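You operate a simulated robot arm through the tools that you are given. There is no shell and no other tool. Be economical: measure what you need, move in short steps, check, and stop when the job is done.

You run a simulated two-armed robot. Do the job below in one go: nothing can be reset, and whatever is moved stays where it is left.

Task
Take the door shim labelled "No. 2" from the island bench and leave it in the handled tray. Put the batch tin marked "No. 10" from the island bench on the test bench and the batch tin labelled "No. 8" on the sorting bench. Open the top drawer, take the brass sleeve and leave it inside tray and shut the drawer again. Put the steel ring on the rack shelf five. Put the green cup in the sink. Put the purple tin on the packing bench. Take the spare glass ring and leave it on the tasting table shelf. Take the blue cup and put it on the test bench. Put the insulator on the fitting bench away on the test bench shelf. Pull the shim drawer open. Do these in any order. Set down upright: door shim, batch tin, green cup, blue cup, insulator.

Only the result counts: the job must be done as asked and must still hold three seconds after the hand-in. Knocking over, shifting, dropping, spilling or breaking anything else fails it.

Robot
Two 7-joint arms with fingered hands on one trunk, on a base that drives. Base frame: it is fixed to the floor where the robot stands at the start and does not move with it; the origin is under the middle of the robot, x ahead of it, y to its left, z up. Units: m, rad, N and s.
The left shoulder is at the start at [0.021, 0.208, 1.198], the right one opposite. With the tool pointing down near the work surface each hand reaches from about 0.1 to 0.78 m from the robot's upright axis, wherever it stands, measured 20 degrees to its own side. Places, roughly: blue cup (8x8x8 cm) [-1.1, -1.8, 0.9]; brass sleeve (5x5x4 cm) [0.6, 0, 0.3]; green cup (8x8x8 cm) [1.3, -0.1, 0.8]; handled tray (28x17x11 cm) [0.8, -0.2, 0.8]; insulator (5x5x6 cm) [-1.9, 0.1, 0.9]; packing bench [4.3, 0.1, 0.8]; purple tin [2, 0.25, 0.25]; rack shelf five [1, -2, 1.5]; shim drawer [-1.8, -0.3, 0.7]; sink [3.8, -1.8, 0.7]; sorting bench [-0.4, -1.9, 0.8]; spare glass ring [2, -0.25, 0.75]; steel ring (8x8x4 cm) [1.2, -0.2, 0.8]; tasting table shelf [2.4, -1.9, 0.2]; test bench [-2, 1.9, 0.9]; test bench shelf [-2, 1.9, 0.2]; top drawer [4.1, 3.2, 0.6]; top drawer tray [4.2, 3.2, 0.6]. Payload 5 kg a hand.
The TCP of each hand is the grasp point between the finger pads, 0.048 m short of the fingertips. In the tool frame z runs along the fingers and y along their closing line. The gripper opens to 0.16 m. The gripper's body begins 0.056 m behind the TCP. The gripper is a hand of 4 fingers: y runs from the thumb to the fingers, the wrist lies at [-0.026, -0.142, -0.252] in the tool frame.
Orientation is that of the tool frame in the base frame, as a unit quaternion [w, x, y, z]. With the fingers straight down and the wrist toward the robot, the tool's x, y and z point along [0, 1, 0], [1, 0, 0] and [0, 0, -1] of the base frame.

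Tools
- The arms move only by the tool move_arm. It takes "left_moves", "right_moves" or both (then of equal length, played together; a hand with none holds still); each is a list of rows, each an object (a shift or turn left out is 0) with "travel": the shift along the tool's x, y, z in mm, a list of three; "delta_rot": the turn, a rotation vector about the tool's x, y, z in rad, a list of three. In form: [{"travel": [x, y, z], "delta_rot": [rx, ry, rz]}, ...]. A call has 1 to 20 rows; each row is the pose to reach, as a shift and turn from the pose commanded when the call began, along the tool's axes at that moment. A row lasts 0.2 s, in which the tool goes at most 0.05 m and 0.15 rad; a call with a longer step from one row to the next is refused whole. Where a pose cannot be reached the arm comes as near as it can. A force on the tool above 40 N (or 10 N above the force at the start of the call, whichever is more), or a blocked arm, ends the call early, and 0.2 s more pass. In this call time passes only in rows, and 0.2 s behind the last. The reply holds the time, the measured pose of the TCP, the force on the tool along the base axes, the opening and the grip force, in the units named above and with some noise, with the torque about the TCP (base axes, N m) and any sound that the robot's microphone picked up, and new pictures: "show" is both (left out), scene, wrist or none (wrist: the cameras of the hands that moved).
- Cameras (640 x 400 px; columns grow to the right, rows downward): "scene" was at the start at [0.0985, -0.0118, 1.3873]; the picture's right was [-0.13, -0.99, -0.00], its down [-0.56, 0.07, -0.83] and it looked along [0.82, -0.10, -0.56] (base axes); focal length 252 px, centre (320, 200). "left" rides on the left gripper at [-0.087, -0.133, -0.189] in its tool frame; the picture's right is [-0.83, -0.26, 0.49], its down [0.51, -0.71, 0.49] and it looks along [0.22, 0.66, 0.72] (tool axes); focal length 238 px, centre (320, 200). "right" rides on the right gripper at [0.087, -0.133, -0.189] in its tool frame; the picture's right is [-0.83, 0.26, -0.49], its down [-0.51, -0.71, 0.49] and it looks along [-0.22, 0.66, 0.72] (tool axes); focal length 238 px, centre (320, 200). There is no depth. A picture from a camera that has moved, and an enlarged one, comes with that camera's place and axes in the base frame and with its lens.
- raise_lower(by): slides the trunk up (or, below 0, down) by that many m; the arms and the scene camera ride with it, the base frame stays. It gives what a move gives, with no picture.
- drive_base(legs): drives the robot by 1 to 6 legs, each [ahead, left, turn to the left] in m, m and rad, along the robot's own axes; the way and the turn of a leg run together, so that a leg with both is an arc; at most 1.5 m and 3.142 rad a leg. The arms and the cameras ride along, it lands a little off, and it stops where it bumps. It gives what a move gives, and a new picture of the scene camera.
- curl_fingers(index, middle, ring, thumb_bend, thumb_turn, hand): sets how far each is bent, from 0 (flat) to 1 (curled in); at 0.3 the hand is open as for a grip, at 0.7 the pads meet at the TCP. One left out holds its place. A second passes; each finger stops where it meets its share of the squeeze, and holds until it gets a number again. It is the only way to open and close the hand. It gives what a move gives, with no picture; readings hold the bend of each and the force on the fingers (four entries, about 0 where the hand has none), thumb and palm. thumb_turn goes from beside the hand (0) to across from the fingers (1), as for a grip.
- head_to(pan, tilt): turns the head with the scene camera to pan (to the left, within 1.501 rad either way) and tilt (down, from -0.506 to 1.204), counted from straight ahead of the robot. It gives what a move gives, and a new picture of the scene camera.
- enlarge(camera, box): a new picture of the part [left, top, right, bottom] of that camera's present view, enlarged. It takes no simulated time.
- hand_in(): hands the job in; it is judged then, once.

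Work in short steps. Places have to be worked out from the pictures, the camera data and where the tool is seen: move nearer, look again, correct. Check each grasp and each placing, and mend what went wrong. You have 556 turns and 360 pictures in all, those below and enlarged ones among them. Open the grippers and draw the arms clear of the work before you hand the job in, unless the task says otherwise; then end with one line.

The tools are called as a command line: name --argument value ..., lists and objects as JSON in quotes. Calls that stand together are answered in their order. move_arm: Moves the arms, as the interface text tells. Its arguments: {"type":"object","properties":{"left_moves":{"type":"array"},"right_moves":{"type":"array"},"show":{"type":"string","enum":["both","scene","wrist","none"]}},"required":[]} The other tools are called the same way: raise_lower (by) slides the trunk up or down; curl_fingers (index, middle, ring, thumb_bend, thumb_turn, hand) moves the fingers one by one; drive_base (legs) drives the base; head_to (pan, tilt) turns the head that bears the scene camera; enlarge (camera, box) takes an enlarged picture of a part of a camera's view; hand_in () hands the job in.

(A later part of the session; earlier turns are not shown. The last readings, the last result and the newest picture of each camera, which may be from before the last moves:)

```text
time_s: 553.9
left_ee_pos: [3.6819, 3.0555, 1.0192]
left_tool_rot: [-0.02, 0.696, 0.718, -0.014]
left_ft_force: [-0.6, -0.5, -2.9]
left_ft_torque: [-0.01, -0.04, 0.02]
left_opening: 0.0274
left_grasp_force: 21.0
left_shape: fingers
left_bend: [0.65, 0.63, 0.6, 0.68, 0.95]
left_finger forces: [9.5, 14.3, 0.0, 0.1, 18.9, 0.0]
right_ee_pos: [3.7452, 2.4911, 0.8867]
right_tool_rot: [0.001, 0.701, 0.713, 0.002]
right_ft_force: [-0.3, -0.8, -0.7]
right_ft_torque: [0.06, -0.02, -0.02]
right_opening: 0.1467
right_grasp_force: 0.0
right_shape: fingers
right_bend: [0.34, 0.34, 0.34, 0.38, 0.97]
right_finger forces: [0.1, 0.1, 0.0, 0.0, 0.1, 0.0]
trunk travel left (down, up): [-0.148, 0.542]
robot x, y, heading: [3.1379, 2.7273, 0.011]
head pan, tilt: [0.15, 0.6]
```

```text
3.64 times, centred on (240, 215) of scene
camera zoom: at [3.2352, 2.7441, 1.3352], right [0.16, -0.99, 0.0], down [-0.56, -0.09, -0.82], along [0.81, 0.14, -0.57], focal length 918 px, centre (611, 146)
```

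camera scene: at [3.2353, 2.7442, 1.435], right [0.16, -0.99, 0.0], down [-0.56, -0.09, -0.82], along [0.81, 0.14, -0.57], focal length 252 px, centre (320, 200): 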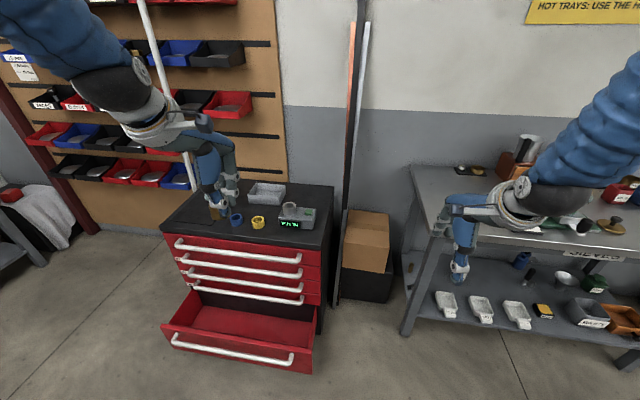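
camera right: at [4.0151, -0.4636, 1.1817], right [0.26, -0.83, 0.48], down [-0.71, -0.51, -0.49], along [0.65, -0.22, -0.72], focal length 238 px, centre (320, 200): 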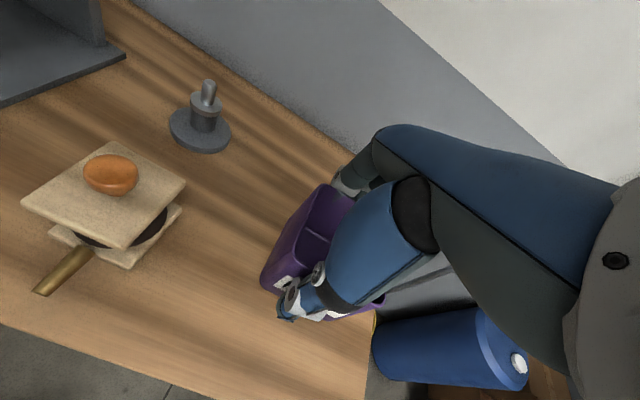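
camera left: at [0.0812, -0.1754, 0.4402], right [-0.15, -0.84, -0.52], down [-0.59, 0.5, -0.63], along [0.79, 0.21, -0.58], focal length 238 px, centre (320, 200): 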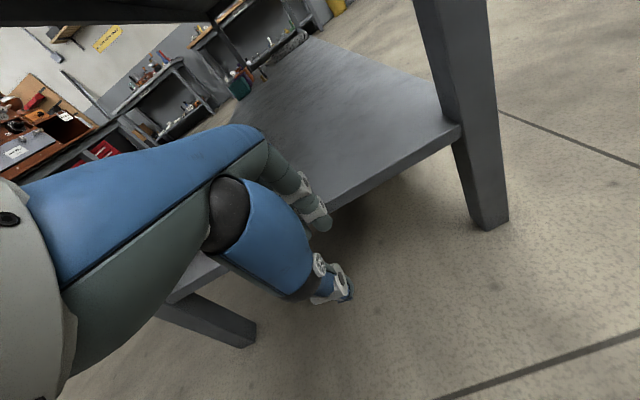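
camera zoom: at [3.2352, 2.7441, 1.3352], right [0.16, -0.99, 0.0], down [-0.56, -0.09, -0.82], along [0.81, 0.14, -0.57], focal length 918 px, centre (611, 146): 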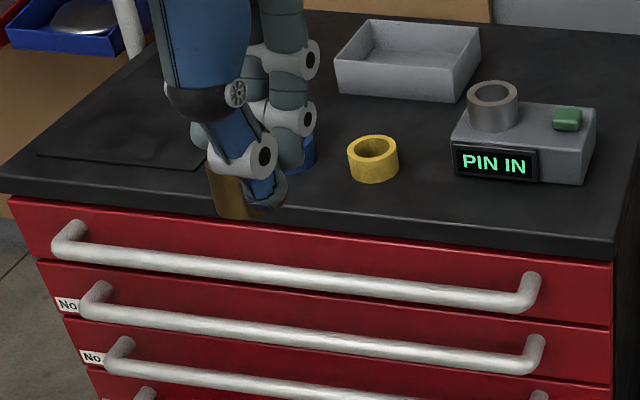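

The top handle is at about x 3.955, y 2.96–3.51, z ≈ 0.60. I strafe left so the right hand faces its middle, and lower the trunk.

drive_base --legs '[[0, 0.66, -0.012]]'

raise_lower --by -0.14

curl_fingers --hand "right" --index 0.5 --middle 0.5 --ring 0.5 --thumb_bend 0.46

move_arm --right_moves '[{"travel": [0, -5, 10], "delta_rot": [-0.13, 0, 0]}, {"travel": [0, -10, 20], "delta_rot": [-0.26, 0, 0]}, {"travel": [0, -15, 30], "delta_rot": [-0.39, 0, 0]}, {"travel": [0, -20, 40], "delta_rot": [-0.52, 0, 0]}, {"travel": [0, -25, 55], "delta_rot": [-0.65, 0, 0]}, {"travel": [0, -30, 75], "delta_rot": [-0.78, 0, 0]}, {"travel": [0, -35, 95], "delta_rot": [-0.91, 0, 0]}, {"travel": [0, -40, 115], "delta_rot": [-1.04, 0, 0]}, {"travel": [0, -45, 130], "delta_rot": [-1.17, 0, 0]}, {"travel": [0, -50, 145], "delta_rot": [-1.28, 0, 0]}]'

```text
time_s: 557.6
left_ee_pos: [3.6797, 3.7028, 1.0197]
left_tool_rot: [-0.019, 0.699, 0.714, -0.015]
left_ft_force: [0.4, 0.5, -4.3]
left_ft_torque: [-0.07, 0.0, -0.01]
left_opening: 0.0278
left_grasp_force: 21.0
left_shape: fingers
left_bend: [0.65, 0.63, 0.6, 0.68, 0.95]
left_finger forces: [9.5, 14.3, 0.0, 0.0, 18.8, 0.1]
right_ee_pos: [3.7363, 3.1362, 0.8872]
right_tool_rot: [0.001, 0.705, 0.709, 0.001]
right_ft_force: [0.0, 0.2, -0.4]
right_ft_torque: [-0.03, -0.01, 0.0]
right_opening: 0.1469
right_grasp_force: 0.1
right_shape: fingers
right_bend: [0.34, 0.34, 0.34, 0.38, 0.97]
right_finger forces: [0.0, 0.0, 0.0, 0.0, 0.0, 0.1]
trunk travel left (down, up): [-0.148, 0.542]
robot x, y, heading: [3.1331, 3.383, 0.001]
head pan, tilt: [0.15, 0.6]
camera scene: at [3.2299, 3.3961, 1.335], right [0.15, -0.99, 0.0], down [-0.56, -0.09, -0.82], along [0.82, 0.13, -0.57], focal length 252 px, centre (320, 200)
```

scene: 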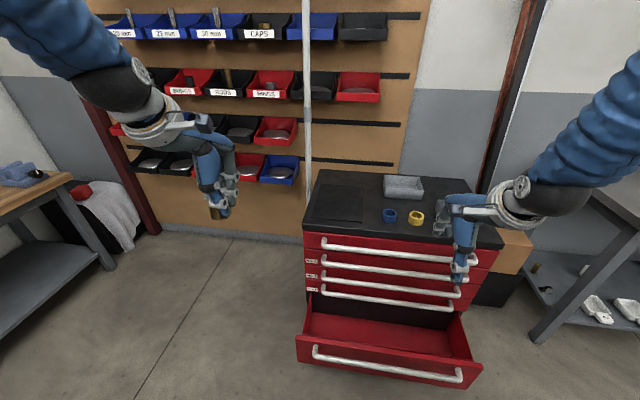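

```text
time_s: 559.2
left_ee_pos: [3.6808, 3.7018, 0.8794]
left_tool_rot: [-0.019, 0.699, 0.714, -0.014]
left_ft_force: [0.3, 1.1, -3.0]
left_ft_torque: [-0.01, -0.01, 0.0]
left_opening: 0.0274
left_grasp_force: 21.4
left_shape: fingers
left_bend: [0.65, 0.63, 0.6, 0.68, 0.95]
left_finger forces: [9.4, 14.3, 0.0, 0.1, 18.9, 0.1]
right_ee_pos: [3.735, 3.1369, 0.746]
right_tool_rot: [0.0, 0.706, 0.709, 0.002]
right_ft_force: [-1.1, -1.0, 1.0]
right_ft_torque: [-0.03, -0.03, 0.0]
right_opening: 0.1467
right_grasp_force: 0.1
right_shape: fingers
right_bend: [0.34, 0.34, 0.34, 0.38, 0.97]
right_finger forces: [0.1, 0.0, 0.1, 0.0, 0.0, 0.1]
trunk travel left (down, up): [-0.008, 0.682]
robot x, y, heading: [3.1309, 3.3797, 0.003]
head pan, tilt: [0.15, 0.6]
```

```text
time_s: 560.2
left_ee_pos: [3.6808, 3.7015, 0.8784]
left_tool_rot: [-0.019, 0.699, 0.714, -0.014]
left_ft_force: [0.5, 0.0, -4.1]
left_ft_torque: [-0.05, -0.01, -0.02]
left_opening: 0.0279
left_grasp_force: 21.4
left_shape: fingers
left_bend: [0.65, 0.63, 0.6, 0.68, 0.95]
left_finger forces: [9.4, 14.3, 0.1, 0.1, 18.8, 0.1]
right_ee_pos: [3.737, 3.1354, 0.7474]
right_tool_rot: [0.0, 0.705, 0.709, 0.002]
right_ft_force: [-0.1, -0.9, -0.6]
right_ft_torque: [0.04, 0.01, 0.01]
right_opening: 0.0995
right_grasp_force: 0.0
right_shape: fingers
right_bend: [0.5, 0.5, 0.5, 0.46, 0.97]
right_finger forces: [0.1, 0.1, 0.0, 0.1, 0.0, 0.0]
trunk travel left (down, up): [-0.008, 0.682]
robot x, y, heading: [3.1331, 3.3845, 0.006]
head pan, tilt: [0.15, 0.6]
```

```text
time_s: 562.3
left_ee_pos: [3.6807, 3.7022, 0.8787]
left_tool_rot: [-0.019, 0.699, 0.714, -0.014]
left_ft_force: [0.8, 1.0, -3.6]
left_ft_torque: [-0.13, -0.01, 0.0]
left_opening: 0.028
left_grasp_force: 20.9
left_shape: fingers
left_bend: [0.65, 0.63, 0.6, 0.68, 0.95]
left_finger forces: [9.3, 14.4, 0.0, 0.0, 18.9, 0.0]
right_ee_pos: [3.7403, 3.0869, 0.6495]
right_tool_rot: [0.352, 0.641, 0.599, 0.326]
right_ft_force: [0.4, 0.8, 1.8]
right_ft_torque: [-0.07, 0.11, -0.04]
right_opening: 0.099
right_grasp_force: 0.1
right_shape: fingers
right_bend: [0.5, 0.5, 0.5, 0.46, 0.97]
right_finger forces: [0.0, 0.0, 0.0, 0.1, 0.0, 0.0]
right hand out of reach, approached as far as the arm can: row 7, 8, 9, 10
trunk travel left (down, up): [-0.008, 0.682]
robot x, y, heading: [3.1335, 3.3814, -0.002]
head pan, tilt: [0.15, 0.6]
stopped in row 10 (right hand): the force on the tool passed its limit (the readings are from after the stop); the commanded pose is now the measured one
camera scene: at [3.2305, 3.3959, 1.1949], right [0.15, -0.99, 0.0], down [-0.56, -0.09, -0.82], along [0.82, 0.12, -0.57], focal length 252 px, centre (320, 200)
camera right: at [3.5163, 3.1897, 0.6408], right [-0.33, -0.81, 0.48], down [-0.01, -0.51, -0.86], along [0.94, -0.28, 0.16], focal length 238 px, centre (320, 200)
```

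scene: 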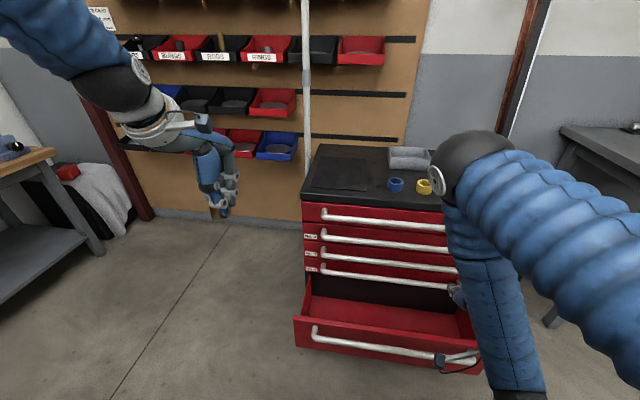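
right: 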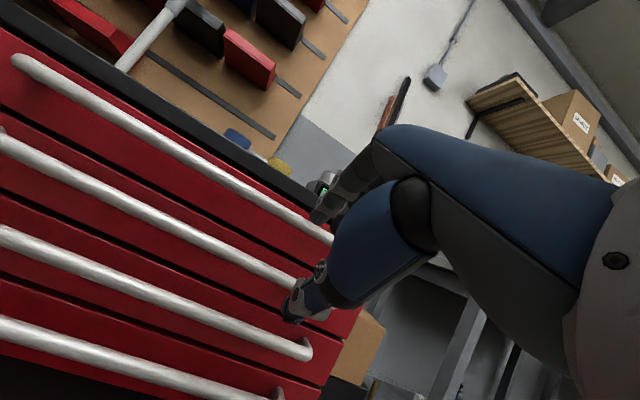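

The right wrist view puts the top handle at z ≈ 0.655, x ≈ 3.93. I raise the trunk 20 mm and drive forward 0.155 m so the bar goes between fingers and thumb.

raise_lower --by 0.022

drive_base --legs '[[0.13, 0, 0]]'

enlarge --camera "right" --box '[120, 100, 480, 360]'

```text
time_s: 562.9
left_ee_pos: [3.6806, 3.7012, 0.9018]
left_tool_rot: [-0.018, 0.7, 0.713, -0.015]
left_ft_force: [0.3, -0.4, -3.5]
left_ft_torque: [-0.04, 0.02, 0.0]
left_opening: 0.0278
left_grasp_force: 20.9
left_shape: fingers
left_bend: [0.65, 0.63, 0.6, 0.68, 0.95]
left_finger forces: [9.2, 14.1, 0.1, 0.0, 18.6, 0.1]
right_ee_pos: [3.7399, 3.0855, 0.6705]
right_tool_rot: [0.351, 0.641, 0.6, 0.326]
right_ft_force: [-0.1, -0.1, 0.2]
right_ft_torque: [0.0, -0.01, 0.01]
right_opening: 0.0993
right_grasp_force: 0.0
right_shape: fingers
right_bend: [0.5, 0.5, 0.5, 0.46, 0.97]
right_finger forces: [0.0, 0.0, 0.1, 0.0, 0.0, 0.1]
trunk travel left (down, up): [-0.03, 0.66]
robot x, y, heading: [3.1329, 3.3823, 0.002]
head pan, tilt: [0.15, 0.6]
```

```text
time_s: 564.2
left_ee_pos: [3.8118, 3.7035, 0.9004]
left_tool_rot: [-0.019, 0.699, 0.715, -0.014]
left_ft_force: [0.4, -0.2, -3.5]
left_ft_torque: [-0.01, 0.05, -0.02]
left_opening: 0.0278
left_grasp_force: 20.7
left_shape: fingers
left_bend: [0.65, 0.63, 0.6, 0.68, 0.95]
left_finger forces: [9.3, 14.2, 0.0, 0.1, 18.7, 0.1]
right_ee_pos: [3.8731, 3.0887, 0.6702]
right_tool_rot: [0.351, 0.64, 0.601, 0.326]
right_ft_force: [-2.3, 0.8, -0.9]
right_ft_torque: [-0.03, 0.01, 0.05]
right_opening: 0.0969
right_grasp_force: 1.1
right_shape: fingers
right_bend: [0.51, 0.5, 0.5, 0.46, 0.97]
right_finger forces: [2.3, 0.0, 0.0, 0.0, 0.0, 0.0]
trunk travel left (down, up): [-0.03, 0.66]
robot x, y, heading: [3.2654, 3.378, 0.006]
head pan, tilt: [0.15, 0.6]
camera scene: at [3.3628, 3.3962, 1.2169], right [0.16, -0.99, 0.0], down [-0.56, -0.09, -0.82], along [0.81, 0.13, -0.57], focal length 252 px, centre (320, 200)
```

scene: 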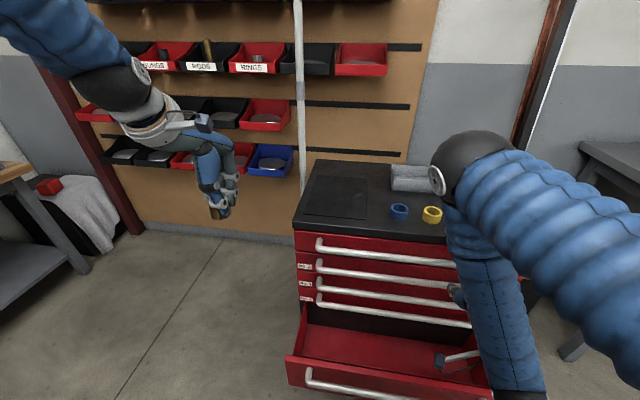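

```text
1.54 times, centred on (300, 230) of right
camera zoom: at [3.6492, 3.1914, 0.6622], right [-0.32, -0.81, 0.48], down [-0.01, -0.51, -0.86], along [0.95, -0.28, 0.16], focal length 367 px, centre (351, 154)
```

zoom: 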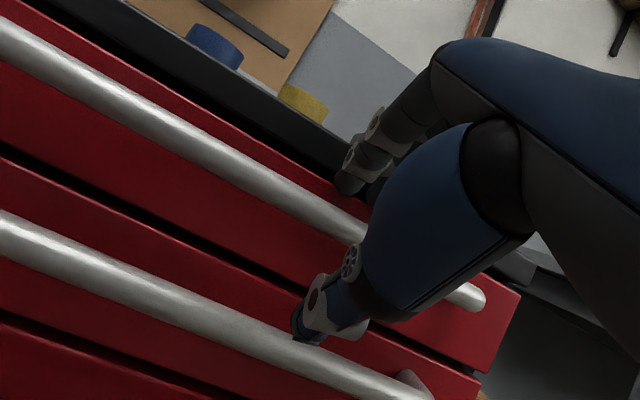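

The bar passes between fingers (above) and thumb (below). I close on it.

curl_fingers --hand "right" --index 0.8 --middle 0.8 --ring 0.8 --thumb_bend 0.75

enlarge --camera "right" --box '[120, 100, 480, 360]'

```text
time_s: 565.2
left_ee_pos: [3.8104, 3.7042, 0.9032]
left_tool_rot: [-0.018, 0.698, 0.715, -0.014]
left_ft_force: [0.1, 0.7, -2.9]
left_ft_torque: [-0.02, -0.01, -0.01]
left_opening: 0.0277
left_grasp_force: 21.0
left_shape: fingers
left_bend: [0.65, 0.63, 0.6, 0.68, 0.95]
left_finger forces: [9.3, 14.3, 0.0, 0.0, 18.8, 0.1]
right_ee_pos: [3.8724, 3.0872, 0.6747]
right_tool_rot: [0.354, 0.639, 0.6, 0.327]
right_ft_force: [4.4, -6.9, 30.6]
right_ft_torque: [-1.26, -1.2, 0.02]
right_opening: 0.0269
right_grasp_force: 30.2
right_shape: fingers
right_bend: [0.65, 0.64, 0.65, 0.68, 0.97]
right_finger forces: [14.1, 13.6, 16.7, 0.0, 16.0, 0.0]
trunk travel left (down, up): [-0.03, 0.66]
robot x, y, heading: [3.2611, 3.3848, 0.004]
head pan, tilt: [0.15, 0.6]
```

```text
1.54 times, centred on (300, 230) of right
camera zoom: at [3.649, 3.191, 0.6638], right [-0.33, -0.81, 0.48], down [0.0, -0.51, -0.86], along [0.94, -0.28, 0.17], focal length 367 px, centre (351, 154)
```

zoom: 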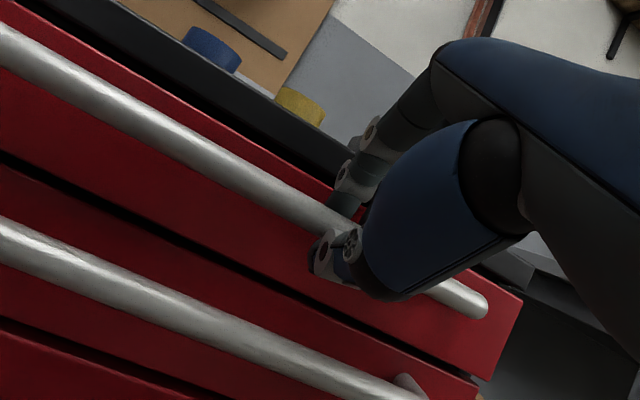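

All fingers hold the bar. I pull gently by driving back.

drive_base --legs '[[-0.06, 0, 0]]'

enlarge --camera "right" --box '[0, 0, 640, 400]'

```text
time_s: 566.2
left_ee_pos: [3.7505, 3.7031, 0.9036]
left_tool_rot: [-0.017, 0.698, 0.715, -0.014]
left_ft_force: [-0.7, -0.3, -2.8]
left_ft_torque: [-0.01, -0.06, 0.0]
left_opening: 0.028
left_grasp_force: 21.5
left_shape: fingers
left_bend: [0.65, 0.63, 0.6, 0.68, 0.95]
left_finger forces: [9.2, 14.2, 0.0, 0.0, 18.9, 0.0]
right_ee_pos: [3.8118, 3.0883, 0.6726]
right_tool_rot: [0.352, 0.639, 0.6, 0.327]
right_ft_force: [-0.3, -8.8, 32.0]
right_ft_torque: [-1.37, -1.16, -0.13]
right_opening: 0.0264
right_grasp_force: 32.0
right_shape: fingers
right_bend: [0.64, 0.64, 0.65, 0.68, 0.97]
right_finger forces: [13.7, 13.9, 18.2, 0.0, 18.1, 0.1]
trunk travel left (down, up): [-0.03, 0.66]
robot x, y, heading: [3.2063, 3.3818, 0.01]
head pan, tilt: [0.15, 0.6]
camera scene: at [3.3002, 3.396, 1.2174], right [0.16, -0.99, 0.0], down [-0.56, -0.09, -0.83], along [0.82, 0.13, -0.56], focal length 252 px, centre (320, 200)
```

scene: 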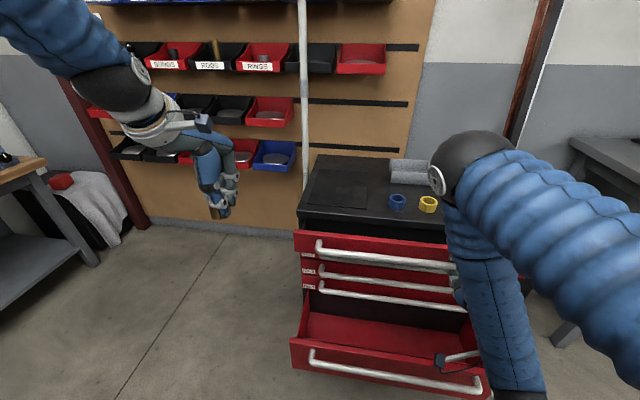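

```text
1.00 times, centred on (320, 200) of right
camera zoom: at [3.5883, 3.1909, 0.6637], right [-0.33, -0.81, 0.48], down [0.0, -0.51, -0.86], along [0.95, -0.28, 0.16], focal length 238 px, centre (320, 200)
```

zoom: 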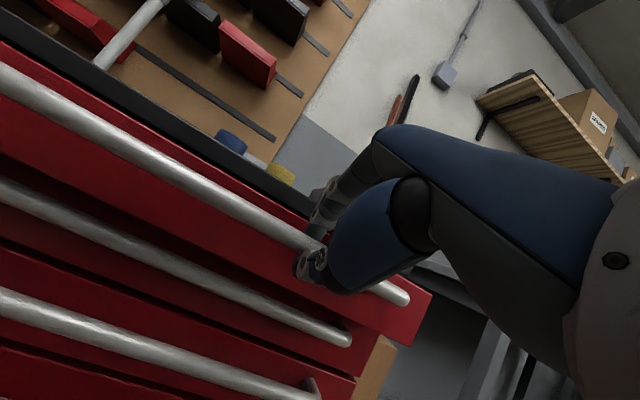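

The top drawer is opening. I pull further.

drive_base --legs '[[-0.12, 0, 0]]'

drive_base --legs '[[-0.1, 0, 0]]'

enlarge --camera "scene" --box '[240, 120, 520, 330]'

```text
time_s: 567.5
left_ee_pos: [3.6276, 3.7029, 0.9025]
left_tool_rot: [-0.017, 0.698, 0.715, -0.014]
left_ft_force: [-0.3, 0.0, -2.0]
left_ft_torque: [0.02, -0.08, -0.02]
left_opening: 0.0277
left_grasp_force: 21.0
left_shape: fingers
left_bend: [0.65, 0.63, 0.6, 0.68, 0.95]
left_finger forces: [9.2, 14.3, 0.0, 0.0, 18.9, 0.0]
right_ee_pos: [3.6888, 3.0877, 0.6746]
right_tool_rot: [0.354, 0.639, 0.6, 0.327]
right_ft_force: [0.2, 5.6, 26.4]
right_ft_torque: [-1.14, -0.86, 0.42]
right_opening: 0.0264
right_grasp_force: 31.5
right_shape: fingers
right_bend: [0.65, 0.64, 0.65, 0.68, 0.97]
right_finger forces: [12.6, 13.5, 17.6, 0.1, 19.3, 0.0]
trunk travel left (down, up): [-0.03, 0.66]
robot x, y, heading: [3.0845, 3.3831, 0.005]
head pan, tilt: [0.15, 0.6]
camera scene: at [3.1768, 3.3958, 1.2173], right [0.15, -0.99, 0.0], down [-0.56, -0.09, -0.83], along [0.82, 0.13, -0.56], focal length 252 px, centre (320, 200)
```

scene: 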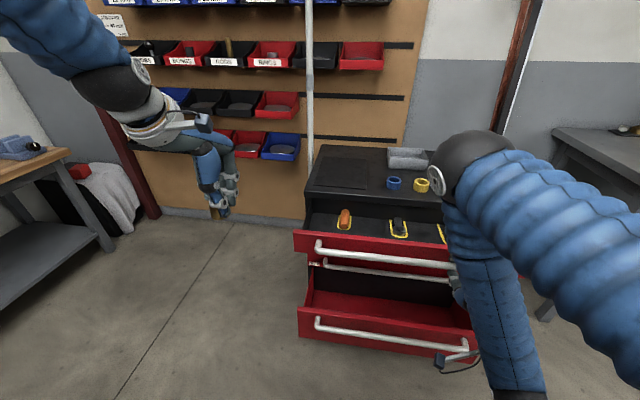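

```text
time_s: 568.6
left_ee_pos: [3.5283, 3.7022, 0.9031]
left_tool_rot: [-0.017, 0.698, 0.716, -0.014]
left_ft_force: [-0.7, -0.3, -1.8]
left_ft_torque: [-0.02, -0.07, -0.02]
left_opening: 0.0276
left_grasp_force: 21.2
left_shape: fingers
left_bend: [0.65, 0.63, 0.6, 0.69, 0.95]
left_finger forces: [9.2, 14.2, 0.0, 0.0, 18.8, 0.0]
right_ee_pos: [3.5904, 3.0861, 0.6754]
right_tool_rot: [0.353, 0.639, 0.6, 0.327]
right_ft_force: [0.2, 3.9, 22.0]
right_ft_torque: [-1.08, -0.63, 0.42]
right_opening: 0.027
right_grasp_force: 29.7
right_shape: fingers
right_bend: [0.65, 0.65, 0.66, 0.68, 0.97]
right_finger forces: [11.8, 12.4, 16.0, 0.1, 20.2, 0.0]
trunk travel left (down, up): [-0.03, 0.66]
robot x, y, heading: [2.9812, 3.3814, 0.007]
head pan, tilt: [0.15, 0.6]
camera scene: at [3.0783, 3.3951, 1.2173], right [0.16, -0.99, 0.0], down [-0.56, -0.09, -0.83], along [0.82, 0.13, -0.56], focal length 252 px, centre (320, 200)
```

scene: 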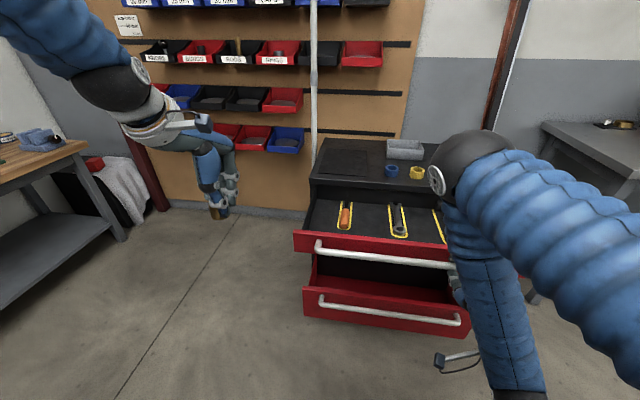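

```text
1.90 times, centred on (380, 225) of scene
camera zoom: at [3.0783, 3.3951, 1.2173], right [0.16, -0.99, 0.0], down [-0.56, -0.09, -0.83], along [0.82, 0.13, -0.56], focal length 481 px, centre (206, 152)
```

zoom: 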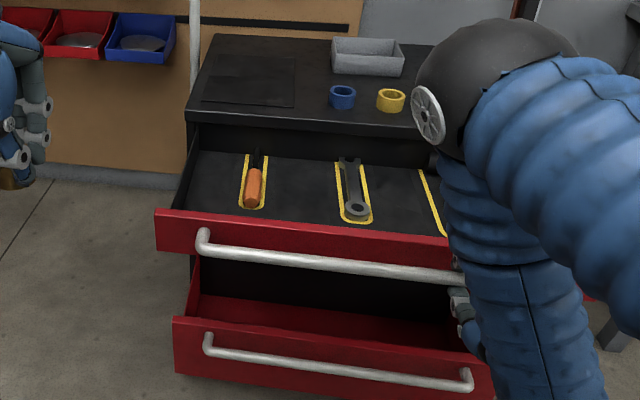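

The drawer is open about 0.28 m, showing tool recesses. I release the handle and step back to see all of its inside.

curl_fingers --hand "right" --index 0.45 --middle 0.45 --ring 0.45 --thumb_bend 0.4

drive_base --legs '[[-0.15, 0, 0]]'

raise_lower --by 0.25

enlarge --camera "scene" --box '[200, 80, 560, 320]'

```text
time_s: 569.6
left_ee_pos: [3.5306, 3.7026, 0.9012]
left_tool_rot: [-0.019, 0.698, 0.715, -0.013]
left_ft_force: [0.0, -0.8, -1.8]
left_ft_torque: [-0.01, -0.02, 0.03]
left_opening: 0.0278
left_grasp_force: 21.0
left_shape: fingers
left_bend: [0.65, 0.63, 0.6, 0.69, 0.95]
left_finger forces: [9.2, 14.2, 0.0, 0.0, 18.7, 0.1]
right_ee_pos: [3.5922, 3.0866, 0.6725]
right_tool_rot: [0.353, 0.639, 0.6, 0.327]
right_ft_force: [0.9, 0.4, 0.3]
right_ft_torque: [-0.03, -0.01, 0.03]
right_opening: 0.1207
right_grasp_force: 0.1
right_shape: fingers
right_bend: [0.45, 0.45, 0.45, 0.4, 0.97]
right_finger forces: [0.1, 0.1, 0.1, 0.1, 0.1, 0.0]
trunk travel left (down, up): [-0.03, 0.66]
robot x, y, heading: [2.9843, 3.3804, 0.009]
head pan, tilt: [0.15, 0.6]
```

```text
time_s: 571.0
left_ee_pos: [3.3807, 3.7014, 0.902]
left_tool_rot: [-0.018, 0.699, 0.715, -0.014]
left_ft_force: [-1.4, 0.1, -2.8]
left_ft_torque: [-0.02, -0.05, 0.01]
left_opening: 0.0278
left_grasp_force: 21.5
left_shape: fingers
left_bend: [0.65, 0.63, 0.6, 0.69, 0.95]
left_finger forces: [9.0, 14.2, 0.0, 0.0, 18.8, 0.0]
right_ee_pos: [3.4418, 3.0854, 0.674]
right_tool_rot: [0.352, 0.639, 0.6, 0.328]
right_ft_force: [0.0, -0.4, 0.8]
right_ft_torque: [-0.01, 0.04, 0.0]
right_opening: 0.1207
right_grasp_force: 0.0
right_shape: fingers
right_bend: [0.45, 0.45, 0.45, 0.4, 0.97]
right_finger forces: [0.0, 0.1, 0.1, 0.0, 0.0, 0.0]
trunk travel left (down, up): [-0.03, 0.66]
robot x, y, heading: [2.8353, 3.3799, 0.004]
head pan, tilt: [0.15, 0.6]
camera scene: at [2.9308, 3.3936, 1.2172], right [0.15, -0.99, 0.0], down [-0.56, -0.09, -0.83], along [0.82, 0.13, -0.56], focal length 252 px, centre (320, 200)
```

scene: 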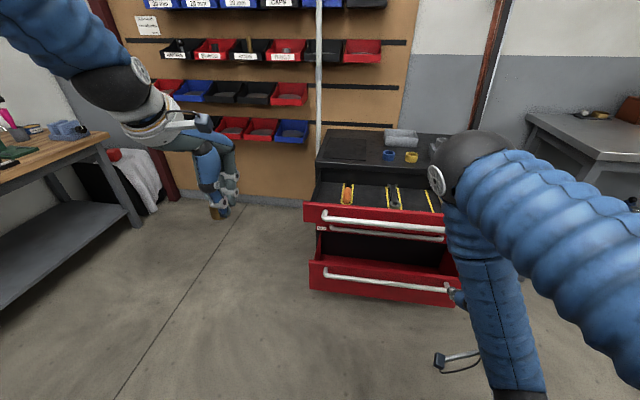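

```text
time_s: 573.5
left_ee_pos: [3.3812, 3.7001, 1.1522]
left_tool_rot: [-0.018, 0.699, 0.715, -0.014]
left_ft_force: [0.6, 0.0, -3.1]
left_ft_torque: [-0.05, -0.01, 0.0]
left_opening: 0.0276
left_grasp_force: 20.7
left_shape: fingers
left_bend: [0.65, 0.63, 0.6, 0.69, 0.95]
left_finger forces: [9.2, 14.0, 0.0, 0.0, 18.7, 0.0]
right_ee_pos: [3.4435, 3.0847, 0.9229]
right_tool_rot: [0.352, 0.639, 0.601, 0.328]
right_ft_force: [-0.6, -0.4, -0.1]
right_ft_torque: [0.0, 0.0, 0.0]
right_opening: 0.1206
right_grasp_force: 0.1
right_shape: fingers
right_bend: [0.45, 0.45, 0.45, 0.4, 0.97]
right_finger forces: [0.1, 0.1, 0.1, 0.0, 0.0, 0.1]
trunk travel left (down, up): [-0.28, 0.41]
robot x, y, heading: [2.8338, 3.3771, 0.006]
head pan, tilt: [0.15, 0.6]
```

```text
1.67 times, centred on (380, 200) of scene
camera zoom: at [2.9321, 3.3937, 1.4669], right [0.15, -0.99, 0.0], down [-0.56, -0.09, -0.82], along [0.81, 0.13, -0.57], focal length 421 px, centre (220, 200)
```

zoom: 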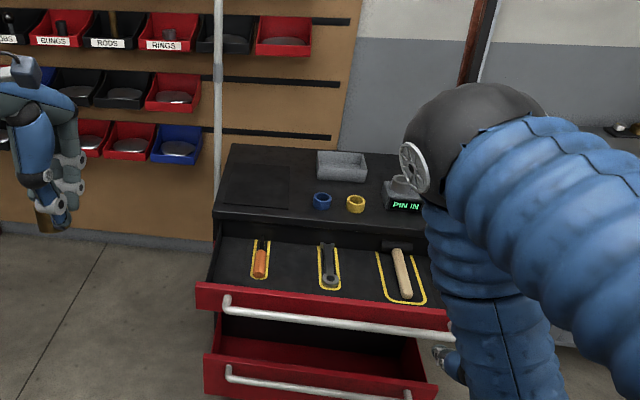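

The drawer interior holds a screwdriver, a wrench and a hammer in marked places; free floor lies between screwdriver and wrench. I restore the right hand's pose, then move the base so the left hand can place the sleeve.

move_arm --right_moves '[{"travel": [0, 12, -8], "delta_rot": [0.125, 0.004, -0.007]}, {"travel": [0, 25, -16], "delta_rot": [0.25, 0.009, -0.014]}, {"travel": [0, 38, -24], "delta_rot": [0.375, 0.013, -0.021]}, {"travel": [0, 50, -32], "delta_rot": [0.5, 0.018, -0.028]}, {"travel": [0, 63, -40], "delta_rot": [0.625, 0.022, -0.035]}, {"travel": [0, 76, -48], "delta_rot": [0.75, 0.026, -0.042]}, {"travel": [0, 88, -56], "delta_rot": [0.875, 0.03, -0.049]}, {"travel": [0, 101, -65], "delta_rot": [1.002, 0.035, -0.056]}]' --show "none"

drive_base --legs '[[0, -0.22, 0], [0.2, 0, 0]]'

enlarge --camera "scene" --box '[160, 100, 480, 320]'

```text
time_s: 575.3
left_ee_pos: [3.3824, 3.6986, 1.1525]
left_tool_rot: [-0.019, 0.699, 0.715, -0.014]
left_ft_force: [-0.3, -0.6, -3.6]
left_ft_torque: [0.02, 0.0, -0.01]
left_opening: 0.0278
left_grasp_force: 20.5
left_shape: fingers
left_bend: [0.65, 0.63, 0.6, 0.69, 0.95]
left_finger forces: [9.0, 14.2, 0.1, 0.1, 18.7, 0.0]
right_ee_pos: [3.4407, 3.0868, 1.0426]
right_tool_rot: [0.0, 0.708, 0.706, 0.0]
right_ft_force: [-1.1, 0.3, -1.2]
right_ft_torque: [0.11, -0.13, -0.04]
right_opening: 0.121
right_grasp_force: 0.1
right_shape: fingers
right_bend: [0.45, 0.45, 0.45, 0.4, 0.97]
right_finger forces: [0.0, 0.0, 0.1, 0.1, 0.1, 0.1]
trunk travel left (down, up): [-0.28, 0.41]
robot x, y, heading: [2.8334, 3.3813, 0.004]
head pan, tilt: [0.15, 0.6]
```

```text
time_s: 578.2
left_ee_pos: [3.5855, 3.4782, 1.1506]
left_tool_rot: [-0.019, 0.698, 0.716, -0.014]
left_ft_force: [1.2, -0.1, -4.3]
left_ft_torque: [-0.02, 0.07, -0.01]
left_opening: 0.0279
left_grasp_force: 21.6
left_shape: fingers
left_bend: [0.65, 0.63, 0.6, 0.69, 0.95]
left_finger forces: [9.0, 14.1, 0.1, 0.0, 18.6, 0.0]
right_ee_pos: [3.6475, 2.8645, 1.0414]
right_tool_rot: [0.001, 0.708, 0.706, 0.0]
right_ft_force: [1.1, -0.6, -0.9]
right_ft_torque: [0.02, 0.11, 0.0]
right_opening: 0.121
right_grasp_force: 0.1
right_shape: fingers
right_bend: [0.45, 0.45, 0.45, 0.4, 0.97]
right_finger forces: [0.1, 0.0, 0.1, 0.0, 0.0, 0.0]
trunk travel left (down, up): [-0.28, 0.41]
robot x, y, heading: [3.04, 3.1566, 0.008]
head pan, tilt: [0.15, 0.6]
camera scene: at [3.1371, 3.1709, 1.4669], right [0.16, -0.99, 0.0], down [-0.56, -0.09, -0.82], along [0.81, 0.13, -0.57], focal length 252 px, centre (320, 200)
```

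scene: 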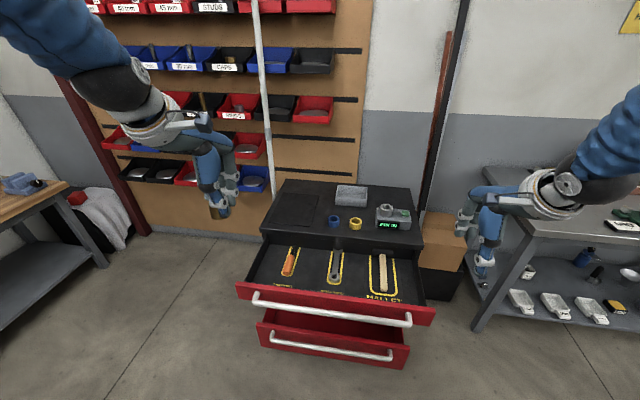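

```text
1.82 times, centred on (320, 210) of scene
camera zoom: at [3.1371, 3.1709, 1.4669], right [0.16, -0.99, 0.0], down [-0.56, -0.09, -0.82], along [0.81, 0.13, -0.57], focal length 459 px, centre (320, 182)
```

zoom: 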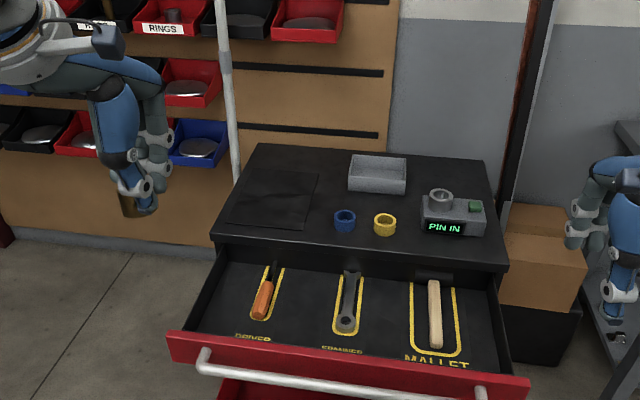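

I aim for the free floor at (3.85, 3.315). I tuck the right hand back a little, drive forward, then bring the left hand over the drawer.

move_arm --right_moves '[{"travel": [0, -30, 0]}, {"travel": [0, -60, 0]}]' --left_moves '[{"travel": [-40, 0, 0]}, {"travel": [-80, 0, 0]}]' --show "none"

drive_base --legs '[[0.18, 0, 0]]'

move_arm --left_moves '[{"travel": [-30, 30, 10]}, {"travel": [-60, 60, 20]}, {"travel": [-83, 85, 50]}, {"travel": [-83, 85, 95]}, {"travel": [-83, 85, 140]}, {"travel": [-83, 85, 185]}, {"travel": [-83, 85, 230]}, {"travel": [-83, 85, 275]}]'

```text
time_s: 578.9
left_ee_pos: [3.5862, 3.3975, 1.1506]
left_tool_rot: [-0.019, 0.699, 0.715, -0.013]
left_ft_force: [-0.2, -2.0, -2.7]
left_ft_torque: [0.18, 0.04, 0.04]
left_opening: 0.0278
left_grasp_force: 20.9
left_shape: fingers
left_bend: [0.65, 0.63, 0.6, 0.69, 0.95]
left_finger forces: [9.2, 14.1, 0.1, 0.0, 18.8, 0.0]
right_ee_pos: [3.5878, 2.8619, 1.0412]
right_tool_rot: [0.0, 0.708, 0.707, 0.001]
right_ft_force: [0.5, -0.8, -0.2]
right_ft_torque: [0.18, 0.02, 0.05]
right_opening: 0.1211
right_grasp_force: 0.1
right_shape: fingers
right_bend: [0.45, 0.45, 0.45, 0.4, 0.97]
right_finger forces: [0.0, 0.1, 0.0, 0.1, 0.0, 0.0]
trunk travel left (down, up): [-0.28, 0.41]
robot x, y, heading: [3.0357, 3.1568, 0.005]
head pan, tilt: [0.15, 0.6]
```

```text
time_s: 580.4
left_ee_pos: [3.7668, 3.3981, 1.1497]
left_tool_rot: [-0.019, 0.699, 0.715, -0.015]
left_ft_force: [1.1, -0.9, -3.5]
left_ft_torque: [-0.04, 0.09, 0.01]
left_opening: 0.0281
left_grasp_force: 21.1
left_shape: fingers
left_bend: [0.65, 0.63, 0.6, 0.69, 0.95]
left_finger forces: [9.0, 14.3, 0.0, 0.1, 18.7, 0.0]
right_ee_pos: [3.768, 2.8652, 1.0414]
right_tool_rot: [0.001, 0.708, 0.706, -0.001]
right_ft_force: [0.7, 0.0, -0.9]
right_ft_torque: [-0.01, 0.06, 0.0]
right_opening: 0.121
right_grasp_force: 0.2
right_shape: fingers
right_bend: [0.45, 0.45, 0.45, 0.4, 0.97]
right_finger forces: [0.0, 0.1, 0.1, 0.0, 0.0, 0.0]
trunk travel left (down, up): [-0.28, 0.41]
robot x, y, heading: [3.2188, 3.1572, 0.007]
head pan, tilt: [0.15, 0.6]
camera scene: at [3.3174, 3.1716, 1.4669], right [0.15, -0.99, 0.0], down [-0.56, -0.09, -0.82], along [0.81, 0.13, -0.57], focal length 252 px, centre (320, 200)
```

scene: 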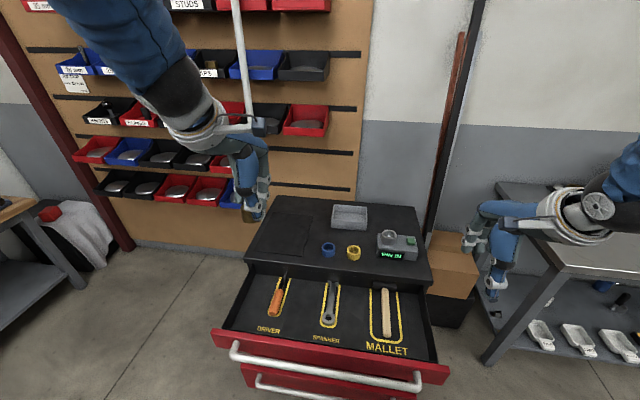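

```text
time_s: 582.2
left_ee_pos: [3.8427, 3.3227, 0.8687]
left_tool_rot: [-0.017, 0.698, 0.715, -0.014]
left_ft_force: [2.7, -0.2, -2.0]
left_ft_torque: [-0.06, 0.25, -0.02]
left_opening: 0.0276
left_grasp_force: 21.0
left_shape: fingers
left_bend: [0.65, 0.63, 0.6, 0.69, 0.95]
left_finger forces: [8.9, 14.2, 0.0, 0.1, 18.4, 0.1]
right_ee_pos: [3.7681, 2.8641, 1.0424]
right_tool_rot: [0.0, 0.708, 0.706, -0.001]
right_ft_force: [0.8, 0.4, 0.2]
right_ft_torque: [0.0, 0.09, 0.03]
right_opening: 0.121
right_grasp_force: 0.2
right_shape: fingers
right_bend: [0.45, 0.45, 0.45, 0.4, 0.97]
right_finger forces: [0.0, 0.0, 0.0, 0.0, 0.0, 0.0]
trunk travel left (down, up): [-0.28, 0.41]
robot x, y, heading: [3.2194, 3.1572, -0.001]
head pan, tilt: [0.15, 0.6]
camera scene: at [3.3175, 3.172, 1.4669], right [0.15, -0.99, 0.0], down [-0.56, -0.09, -0.82], along [0.81, 0.13, -0.57], focal length 252 px, centre (320, 200)
camera left: at [3.7202, 3.2317, 1.0625], right [-0.26, -0.84, -0.48], down [-0.74, 0.49, -0.46], along [0.62, 0.24, -0.75], focal length 238 px, centre (320, 200)
```

scene: 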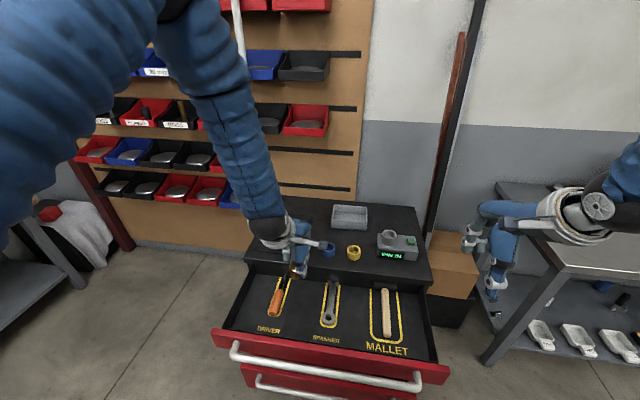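
left: 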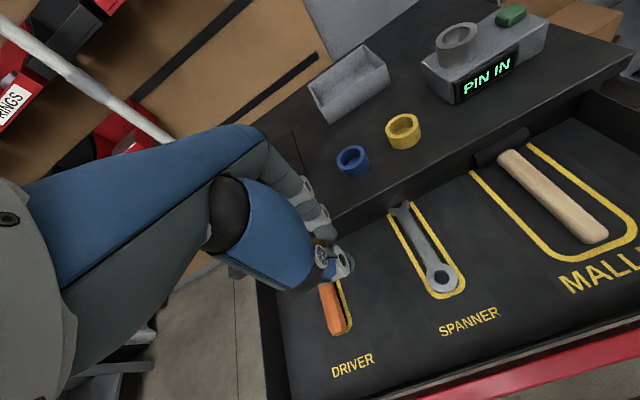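

The gap between DRIVER and SPANNER outlines is centred at y ≈ 3.32, where the sleeve hangs. I lower it into the drawer, 10 mm nearer.

move_arm --left_moves '[{"travel": [0, -10, 45]}, {"travel": [0, -12, 90]}, {"travel": [0, -12, 135]}, {"travel": [0, -12, 165]}, {"travel": [0, -12, 180]}]' --show "wrist"

```text
time_s: 583.4
left_ee_pos: [3.8218, 3.3204, 0.6912]
left_tool_rot: [-0.019, 0.699, 0.715, -0.013]
left_ft_force: [0.9, 0.1, -2.9]
left_ft_torque: [-0.02, 0.08, -0.03]
left_opening: 0.0276
left_grasp_force: 20.3
left_shape: fingers
left_bend: [0.65, 0.63, 0.6, 0.69, 0.95]
left_finger forces: [8.5, 14.1, 0.0, 0.0, 18.6, 0.1]
right_ee_pos: [3.7682, 2.8648, 1.0419]
right_tool_rot: [0.0, 0.708, 0.706, -0.001]
right_ft_force: [1.2, 0.0, 0.7]
right_ft_torque: [-0.01, 0.02, 0.01]
right_opening: 0.1211
right_grasp_force: 0.1
right_shape: fingers
right_bend: [0.45, 0.45, 0.45, 0.4, 0.97]
right_finger forces: [0.0, 0.0, 0.0, 0.1, 0.1, 0.0]
trunk travel left (down, up): [-0.28, 0.41]
robot x, y, heading: [3.2185, 3.1565, 0.005]
head pan, tilt: [0.15, 0.6]
camera left: at [3.6993, 3.2303, 0.8843], right [-0.26, -0.84, -0.48], down [-0.74, 0.49, -0.46], along [0.62, 0.24, -0.75], focal length 238 px, centre (320, 200)
```

left: 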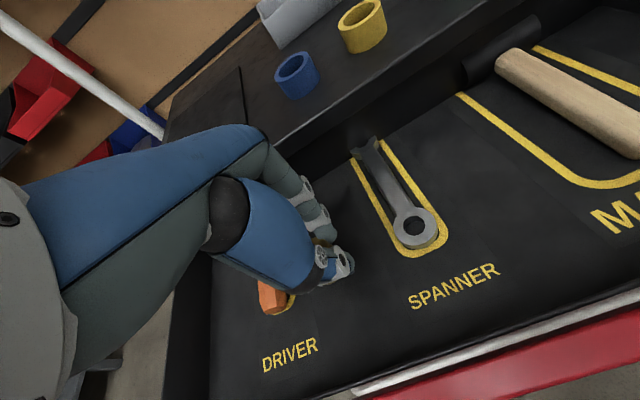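

Nearly down, between DRIVER and SPANNER. I go on in small steps to contact.

move_arm --left_moves '[{"travel": [0, 0, 6]}, {"travel": [0, 0, 12]}, {"travel": [0, 0, 18]}, {"travel": [0, 0, 24]}, {"travel": [0, 0, 30]}, {"travel": [0, 0, 36]}, {"travel": [0, 0, 42]}]' --show "wrist"

```text
time_s: 584.6
left_ee_pos: [3.8248, 3.3176, 0.6663]
left_tool_rot: [-0.013, 0.699, 0.715, -0.011]
left_ft_force: [-1.3, -1.1, 23.8]
left_ft_torque: [-0.01, -0.05, -0.09]
left_opening: 0.0282
left_grasp_force: 25.8
left_shape: fingers
left_bend: [0.66, 0.63, 0.6, 0.68, 0.95]
left_finger forces: [9.8, 17.5, 0.0, 0.0, 24.4, 0.0]
right_ee_pos: [3.7667, 2.8648, 1.0419]
right_tool_rot: [0.001, 0.708, 0.706, 0.0]
right_ft_force: [0.4, -0.5, -0.2]
right_ft_torque: [-0.07, 0.07, 0.01]
right_opening: 0.1208
right_grasp_force: 0.1
right_shape: fingers
right_bend: [0.45, 0.45, 0.45, 0.4, 0.97]
right_finger forces: [0.0, 0.1, 0.1, 0.1, 0.0, 0.1]
trunk travel left (down, up): [-0.28, 0.41]
robot x, y, heading: [3.2204, 3.155, 0.008]
head pan, tilt: [0.15, 0.6]
stopped in row 6 (left hand): the force on the tool passed its limit (the readings are from after the stop); the commanded pose is now the measured one
camera left: at [3.6999, 3.2282, 0.8584], right [-0.26, -0.84, -0.48], down [-0.74, 0.49, -0.47], along [0.63, 0.23, -0.74], focal length 238 px, centre (320, 200)
```

left: 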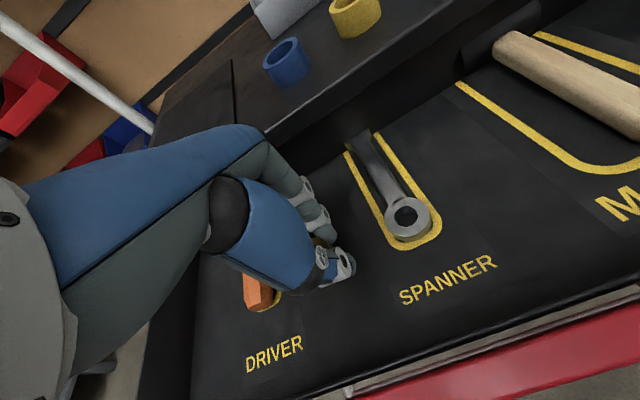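

Contact with the drawer floor. I ease up, release and lift.

move_arm --left_moves '[{"travel": [0, 0, -2]}]' --show "none"

curl_fingers --hand "left" --index 0.52 --middle 0.52 --ring 0.52 --thumb_bend 0.52

move_arm --left_moves '[{"travel": [0, 0, -15]}, {"travel": [0, 0, -50]}, {"travel": [0, 0, -95]}, {"travel": [0, 0, -140]}, {"travel": [0, 0, -185]}, {"travel": [0, -20, -230]}, {"travel": [0, -50, -265]}, {"travel": [0, -90, -280]}]'

```text
time_s: 585.0
left_ee_pos: [3.8229, 3.3175, 0.6657]
left_tool_rot: [-0.014, 0.699, 0.715, -0.012]
left_ft_force: [2.2, -3.0, 12.4]
left_ft_torque: [0.0, -0.24, -0.07]
left_opening: 0.0286
left_grasp_force: 24.8
left_shape: fingers
left_bend: [0.66, 0.63, 0.6, 0.68, 0.95]
left_finger forces: [10.7, 16.7, 0.0, 0.0, 22.6, 0.0]
right_ee_pos: [3.7667, 2.8637, 1.0423]
right_tool_rot: [0.002, 0.708, 0.706, 0.0]
right_ft_force: [-0.7, 0.0, 0.2]
right_ft_torque: [-0.03, 0.01, -0.02]
right_opening: 0.1212
right_grasp_force: 0.1
right_shape: fingers
right_bend: [0.45, 0.45, 0.45, 0.4, 0.97]
right_finger forces: [0.0, 0.0, 0.0, 0.0, 0.0, 0.1]
trunk travel left (down, up): [-0.28, 0.41]
robot x, y, heading: [3.2186, 3.1606, 0.002]
head pan, tilt: [0.15, 0.6]
```

```text
time_s: 586.0
left_ee_pos: [3.8228, 3.3181, 0.6669]
left_tool_rot: [-0.014, 0.699, 0.715, -0.012]
left_ft_force: [0.5, -1.5, 0.2]
left_ft_torque: [-0.01, 0.01, -0.01]
left_opening: 0.0829
left_grasp_force: 0.0
left_shape: fingers
left_bend: [0.52, 0.52, 0.52, 0.52, 0.97]
left_finger forces: [0.1, 0.0, 0.1, 0.0, 0.0, 0.0]
right_ee_pos: [3.7671, 2.8636, 1.042]
right_tool_rot: [0.001, 0.708, 0.706, -0.001]
right_ft_force: [0.6, -0.4, 0.2]
right_ft_torque: [-0.03, 0.03, 0.0]
right_opening: 0.1209
right_grasp_force: 0.1
right_shape: fingers
right_bend: [0.45, 0.45, 0.45, 0.4, 0.97]
right_finger forces: [0.1, 0.0, 0.0, 0.0, 0.0, 0.0]
trunk travel left (down, up): [-0.28, 0.41]
robot x, y, heading: [3.2165, 3.1585, 0.005]
head pan, tilt: [0.15, 0.6]
```

```text
time_s: 587.8
left_ee_pos: [3.7437, 3.3147, 0.9485]
left_tool_rot: [-0.014, 0.699, 0.715, -0.011]
left_ft_force: [-0.1, -0.3, 0.1]
left_ft_torque: [0.0, -0.07, -0.01]
left_opening: 0.0832
left_grasp_force: 0.1
left_shape: fingers
left_bend: [0.52, 0.52, 0.52, 0.52, 0.97]
left_finger forces: [0.1, 0.0, 0.1, 0.0, 0.0, 0.0]
right_ee_pos: [3.7661, 2.8635, 1.0429]
right_tool_rot: [0.002, 0.708, 0.706, 0.0]
right_ft_force: [-1.6, -0.5, 0.2]
right_ft_torque: [0.02, -0.08, -0.01]
right_opening: 0.121
right_grasp_force: 0.0
right_shape: fingers
right_bend: [0.45, 0.45, 0.45, 0.4, 0.97]
right_finger forces: [0.1, 0.0, 0.0, 0.0, 0.0, 0.0]
trunk travel left (down, up): [-0.28, 0.41]
robot x, y, heading: [3.2177, 3.154, 0.005]
head pan, tilt: [0.15, 0.6]
camera scene: at [3.314, 3.1712, 1.4672], right [0.15, -0.99, 0.0], down [-0.56, -0.09, -0.83], along [0.82, 0.13, -0.56], focal length 252 px, centre (320, 200)
camera left: at [3.6199, 3.2256, 1.1415], right [-0.26, -0.84, -0.48], down [-0.74, 0.49, -0.46], along [0.62, 0.23, -0.75], focal length 238 px, centre (320, 200)
```

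scene: 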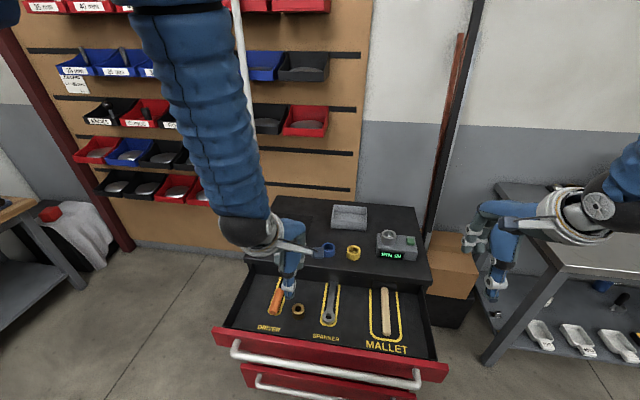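
left: 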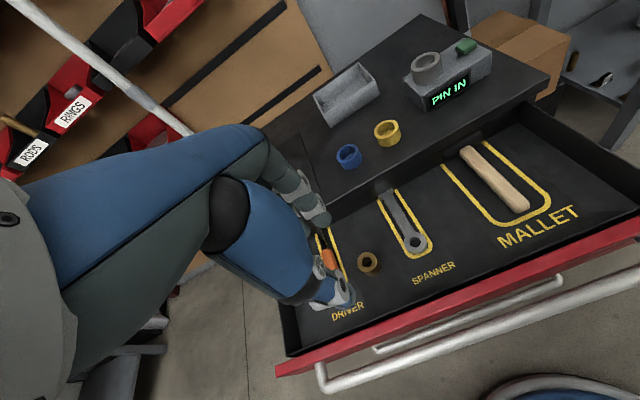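

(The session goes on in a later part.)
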